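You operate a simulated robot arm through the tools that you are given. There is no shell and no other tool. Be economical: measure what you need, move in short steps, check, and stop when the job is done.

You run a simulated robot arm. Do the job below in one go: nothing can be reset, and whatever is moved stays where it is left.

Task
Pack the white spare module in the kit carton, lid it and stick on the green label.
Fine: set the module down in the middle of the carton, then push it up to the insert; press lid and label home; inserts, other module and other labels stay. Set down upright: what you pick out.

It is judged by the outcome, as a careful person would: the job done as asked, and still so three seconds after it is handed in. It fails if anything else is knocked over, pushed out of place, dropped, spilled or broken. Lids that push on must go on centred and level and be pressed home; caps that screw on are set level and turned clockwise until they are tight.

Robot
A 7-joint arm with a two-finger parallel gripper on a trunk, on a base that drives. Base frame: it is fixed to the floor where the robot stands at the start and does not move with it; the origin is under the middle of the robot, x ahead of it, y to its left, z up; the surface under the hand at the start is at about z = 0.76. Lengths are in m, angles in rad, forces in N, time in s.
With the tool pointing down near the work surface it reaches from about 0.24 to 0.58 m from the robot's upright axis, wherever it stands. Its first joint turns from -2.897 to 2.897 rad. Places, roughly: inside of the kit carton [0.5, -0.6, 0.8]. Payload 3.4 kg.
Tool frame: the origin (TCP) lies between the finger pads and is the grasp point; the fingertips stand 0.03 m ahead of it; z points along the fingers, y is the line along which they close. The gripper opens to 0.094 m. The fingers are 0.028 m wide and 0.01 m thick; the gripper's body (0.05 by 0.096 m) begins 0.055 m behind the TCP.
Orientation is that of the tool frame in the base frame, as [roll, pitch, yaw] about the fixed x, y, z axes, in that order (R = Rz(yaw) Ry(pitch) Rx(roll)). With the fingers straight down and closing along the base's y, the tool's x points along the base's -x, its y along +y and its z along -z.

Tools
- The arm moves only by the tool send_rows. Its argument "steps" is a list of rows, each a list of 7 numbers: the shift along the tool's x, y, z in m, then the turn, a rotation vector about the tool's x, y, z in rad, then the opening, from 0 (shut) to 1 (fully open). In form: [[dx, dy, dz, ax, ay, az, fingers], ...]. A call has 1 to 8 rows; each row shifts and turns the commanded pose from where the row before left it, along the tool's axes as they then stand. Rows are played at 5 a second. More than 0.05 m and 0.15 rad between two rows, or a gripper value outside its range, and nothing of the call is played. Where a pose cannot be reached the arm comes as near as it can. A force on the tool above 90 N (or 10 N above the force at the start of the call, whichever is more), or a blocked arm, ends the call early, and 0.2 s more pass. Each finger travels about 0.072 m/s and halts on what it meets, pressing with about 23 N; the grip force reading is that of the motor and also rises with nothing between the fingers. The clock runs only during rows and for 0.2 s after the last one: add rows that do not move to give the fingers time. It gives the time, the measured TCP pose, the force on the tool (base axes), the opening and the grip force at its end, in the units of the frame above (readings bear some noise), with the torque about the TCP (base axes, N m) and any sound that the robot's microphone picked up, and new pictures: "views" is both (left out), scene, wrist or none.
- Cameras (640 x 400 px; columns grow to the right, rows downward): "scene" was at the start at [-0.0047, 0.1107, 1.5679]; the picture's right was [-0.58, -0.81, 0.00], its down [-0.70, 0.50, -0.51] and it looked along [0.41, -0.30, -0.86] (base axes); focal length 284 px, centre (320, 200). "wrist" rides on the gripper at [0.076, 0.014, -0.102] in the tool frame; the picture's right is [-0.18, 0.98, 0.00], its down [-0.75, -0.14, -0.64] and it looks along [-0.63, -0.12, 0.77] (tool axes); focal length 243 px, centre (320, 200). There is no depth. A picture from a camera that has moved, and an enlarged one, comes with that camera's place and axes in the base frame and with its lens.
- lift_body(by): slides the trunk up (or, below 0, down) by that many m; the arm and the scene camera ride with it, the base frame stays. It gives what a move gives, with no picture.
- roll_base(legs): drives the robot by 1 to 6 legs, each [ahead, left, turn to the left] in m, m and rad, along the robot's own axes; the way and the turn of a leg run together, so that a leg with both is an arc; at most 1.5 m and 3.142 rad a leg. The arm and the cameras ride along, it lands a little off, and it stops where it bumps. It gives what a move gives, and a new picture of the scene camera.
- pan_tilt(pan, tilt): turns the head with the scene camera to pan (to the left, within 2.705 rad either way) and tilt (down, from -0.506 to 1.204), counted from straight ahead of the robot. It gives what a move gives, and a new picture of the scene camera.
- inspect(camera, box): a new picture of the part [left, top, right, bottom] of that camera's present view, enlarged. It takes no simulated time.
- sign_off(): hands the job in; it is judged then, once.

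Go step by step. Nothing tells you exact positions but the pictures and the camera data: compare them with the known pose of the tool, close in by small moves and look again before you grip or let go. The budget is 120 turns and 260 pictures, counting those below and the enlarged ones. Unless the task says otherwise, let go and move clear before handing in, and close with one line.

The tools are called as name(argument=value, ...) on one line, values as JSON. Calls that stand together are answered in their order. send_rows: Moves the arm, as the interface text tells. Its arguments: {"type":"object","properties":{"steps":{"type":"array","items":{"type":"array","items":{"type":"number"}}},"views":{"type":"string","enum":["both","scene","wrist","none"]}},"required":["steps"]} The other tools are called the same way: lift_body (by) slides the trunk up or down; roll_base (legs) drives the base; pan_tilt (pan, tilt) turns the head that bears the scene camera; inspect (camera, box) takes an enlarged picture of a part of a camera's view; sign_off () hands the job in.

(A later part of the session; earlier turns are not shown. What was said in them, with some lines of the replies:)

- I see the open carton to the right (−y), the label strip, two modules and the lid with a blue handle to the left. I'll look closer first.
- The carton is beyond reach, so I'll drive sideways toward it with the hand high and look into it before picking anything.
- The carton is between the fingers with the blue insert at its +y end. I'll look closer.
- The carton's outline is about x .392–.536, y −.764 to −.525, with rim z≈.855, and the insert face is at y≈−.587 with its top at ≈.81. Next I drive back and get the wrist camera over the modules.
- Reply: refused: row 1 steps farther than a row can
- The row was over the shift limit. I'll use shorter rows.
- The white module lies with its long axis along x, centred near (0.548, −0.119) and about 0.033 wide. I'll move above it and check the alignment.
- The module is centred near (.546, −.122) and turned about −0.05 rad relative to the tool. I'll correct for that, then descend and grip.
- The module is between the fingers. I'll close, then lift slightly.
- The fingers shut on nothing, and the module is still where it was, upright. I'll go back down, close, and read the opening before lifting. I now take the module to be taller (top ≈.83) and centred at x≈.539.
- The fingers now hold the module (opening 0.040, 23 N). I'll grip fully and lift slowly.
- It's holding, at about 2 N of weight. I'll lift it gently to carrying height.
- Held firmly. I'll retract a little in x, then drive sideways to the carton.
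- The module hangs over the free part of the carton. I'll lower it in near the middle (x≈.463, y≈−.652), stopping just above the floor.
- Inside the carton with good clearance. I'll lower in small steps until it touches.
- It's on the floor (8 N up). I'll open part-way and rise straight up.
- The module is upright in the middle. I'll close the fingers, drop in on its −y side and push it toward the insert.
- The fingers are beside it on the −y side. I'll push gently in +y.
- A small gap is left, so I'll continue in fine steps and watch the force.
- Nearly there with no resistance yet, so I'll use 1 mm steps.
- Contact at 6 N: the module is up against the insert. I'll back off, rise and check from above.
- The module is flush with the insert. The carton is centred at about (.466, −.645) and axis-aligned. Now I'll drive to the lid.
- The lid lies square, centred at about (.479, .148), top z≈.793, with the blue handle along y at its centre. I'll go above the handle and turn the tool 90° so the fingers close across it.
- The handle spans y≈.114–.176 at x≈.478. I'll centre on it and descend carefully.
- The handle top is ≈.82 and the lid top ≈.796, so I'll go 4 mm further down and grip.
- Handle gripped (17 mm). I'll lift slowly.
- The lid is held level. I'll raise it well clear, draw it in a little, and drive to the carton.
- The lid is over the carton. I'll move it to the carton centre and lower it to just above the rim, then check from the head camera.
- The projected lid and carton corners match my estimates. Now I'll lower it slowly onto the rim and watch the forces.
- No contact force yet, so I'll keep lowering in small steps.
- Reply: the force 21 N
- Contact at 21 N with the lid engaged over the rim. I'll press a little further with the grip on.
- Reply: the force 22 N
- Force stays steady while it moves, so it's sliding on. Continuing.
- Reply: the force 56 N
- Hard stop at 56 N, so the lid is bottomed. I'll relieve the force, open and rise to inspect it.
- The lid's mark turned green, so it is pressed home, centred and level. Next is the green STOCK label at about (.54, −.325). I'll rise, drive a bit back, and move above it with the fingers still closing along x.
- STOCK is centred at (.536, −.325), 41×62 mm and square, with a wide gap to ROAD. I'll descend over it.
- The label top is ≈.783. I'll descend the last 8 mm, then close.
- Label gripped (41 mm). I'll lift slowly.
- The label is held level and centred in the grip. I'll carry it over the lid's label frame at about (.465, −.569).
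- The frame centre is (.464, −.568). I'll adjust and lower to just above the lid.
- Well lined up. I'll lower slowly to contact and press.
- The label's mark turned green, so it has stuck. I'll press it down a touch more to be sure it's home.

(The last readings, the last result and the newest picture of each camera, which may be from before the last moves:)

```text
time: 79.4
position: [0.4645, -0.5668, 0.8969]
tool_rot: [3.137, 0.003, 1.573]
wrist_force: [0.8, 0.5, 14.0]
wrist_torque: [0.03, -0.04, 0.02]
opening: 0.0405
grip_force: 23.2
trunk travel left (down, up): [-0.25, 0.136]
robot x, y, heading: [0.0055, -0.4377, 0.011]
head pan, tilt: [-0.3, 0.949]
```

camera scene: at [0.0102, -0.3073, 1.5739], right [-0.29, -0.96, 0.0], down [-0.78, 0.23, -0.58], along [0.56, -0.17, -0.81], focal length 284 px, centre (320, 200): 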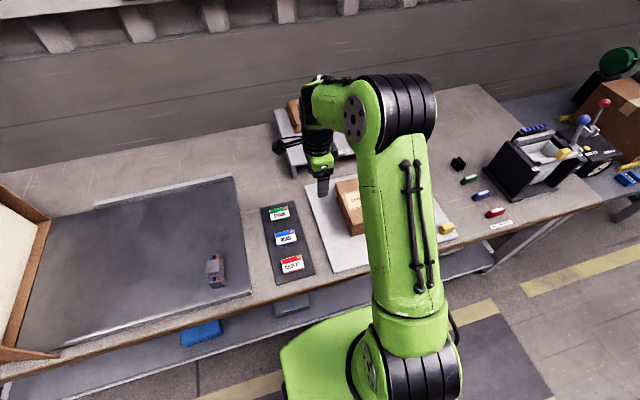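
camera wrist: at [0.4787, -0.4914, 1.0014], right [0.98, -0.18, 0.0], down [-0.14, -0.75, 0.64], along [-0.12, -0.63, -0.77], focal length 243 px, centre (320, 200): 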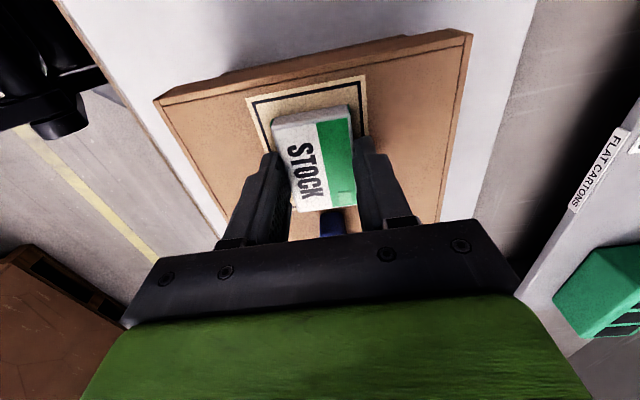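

Firm at 14 N. One more press, then relieve, open and rise.

send_rows(steps=[[0, 0, 0.001, 0, 0, 0, 0], [0, 0, 0, 0, 0, 0, 0], [0, 0, -0.002, 0, 0, 0, 0], [0, 0, 0, 0, 0, 0, 0.65], [0, 0, 0, 0, 0, 0, 0.65], [0, 0, 0, 0, 0, 0, 0.65], [0, 0, -0.02, 0, 0, 0, 0.65], [0, 0, -0.04, 0, 0, 0, 0.65]], views="none")

send_rows(steps=[[0.03, 0, -0.03, 0, 0, 0, 0.65], [0.04, 0, -0.02, 0, 0, 0, 0.65], [0.04, 0, 0, 0, 0, 0, 0.65], [0, 0, 0, 0, 0, 0, 0.65]], views="both")

inspect(camera="wrist", box=[200, 0, 440, 220])

inspect(camera="scene", box=[230, 130, 430, 290])

```text
time: 81.2
position: [0.465, -0.5678, 0.9577]
tool_rot: [3.14, 0.0, 1.572]
wrist_force: [-0.2, -0.6, -0.4]
wrist_torque: [-0.02, -0.02, 0.01]
opening: 0.0611
grip_force: 0.0
trunk travel left (down, up): [-0.25, 0.136]
robot x, y, heading: [-0.0014, -0.4375, 0.013]
head pan, tilt: [-0.3, 0.949]
```

```text
time: 82.2
position: [0.4637, -0.4563, 1.0058]
tool_rot: [-3.14, 0.001, 1.572]
wrist_force: [-0.2, -0.8, 0.0]
wrist_torque: [0.01, 0.02, -0.01]
opening: 0.0611
grip_force: 0.1
trunk travel left (down, up): [-0.25, 0.136]
robot x, y, heading: [0.0047, -0.435, 0.006]
head pan, tilt: [-0.3, 0.949]
camera scene: at [0.0102, -0.3098, 1.5741], right [-0.29, -0.96, 0.0], down [-0.78, 0.23, -0.58], along [0.56, -0.17, -0.81], focal length 284 px, centre (320, 200)
camera wrist: at [0.4772, -0.3812, 1.1093], right [0.98, -0.18, 0.0], down [-0.14, -0.75, 0.64], along [-0.12, -0.63, -0.77], focal length 243 px, centre (320, 200)
```

scene: 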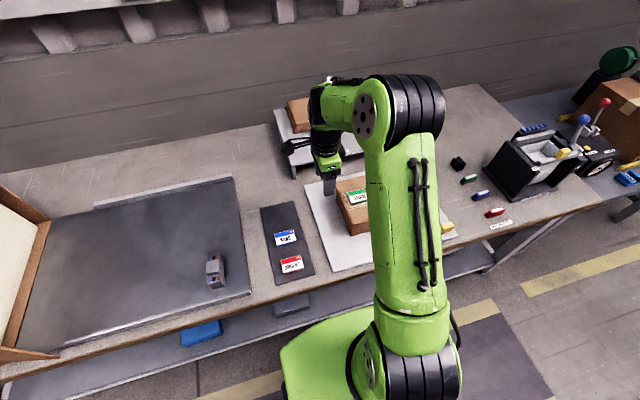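
wrist: 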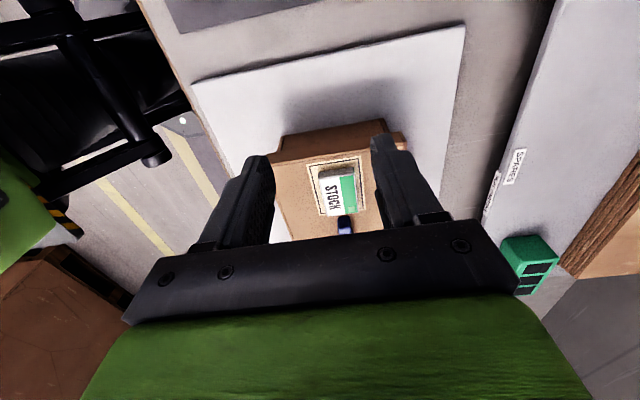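

```text
1.82 times, centred on (320, 110) of wrist
camera zoom: at [0.4772, -0.3812, 1.1093], right [0.98, -0.18, 0.0], down [-0.14, -0.75, 0.64], along [-0.12, -0.63, -0.77], focal length 441 px, centre (320, 364)
```

zoom: 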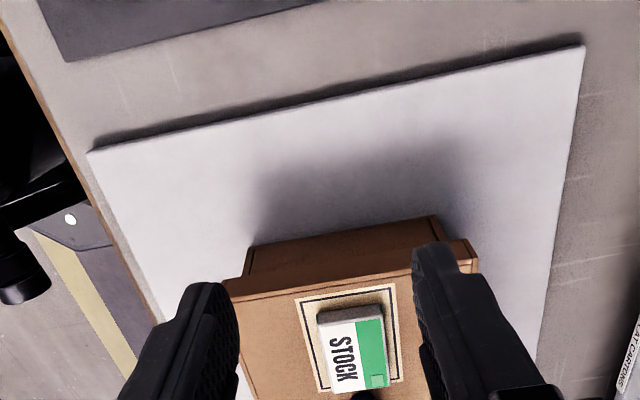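

```text
2.50 times, centred on (330, 210) of scene
camera zoom: at [0.0102, -0.3098, 1.5741], right [-0.29, -0.96, 0.0], down [-0.78, 0.23, -0.58], along [0.56, -0.17, -0.81], focal length 709 px, centre (295, 175)
```

zoom: 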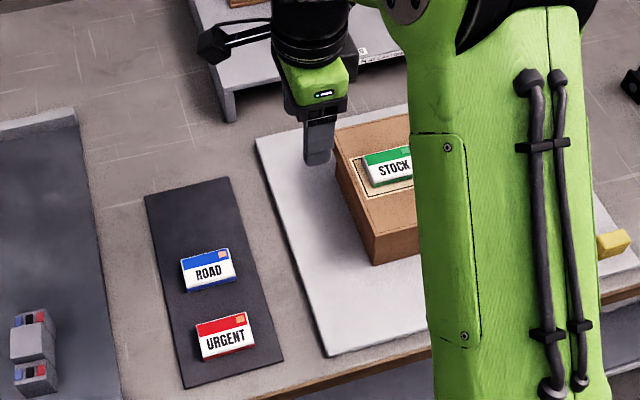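

The label sits centred in its frame with its mark green. The lid is level, everything else is where it was, and the hand is clear, so I'm handing in.

sign_off()

```text
The job is handed in.
```

The white module is packed against the insert, the lid is pressed home, and the green STOCK label is stuck on the lid's label spot. On my first grip attempt the fingers came up empty, but the module stayed upright and in place, and the second grip held.
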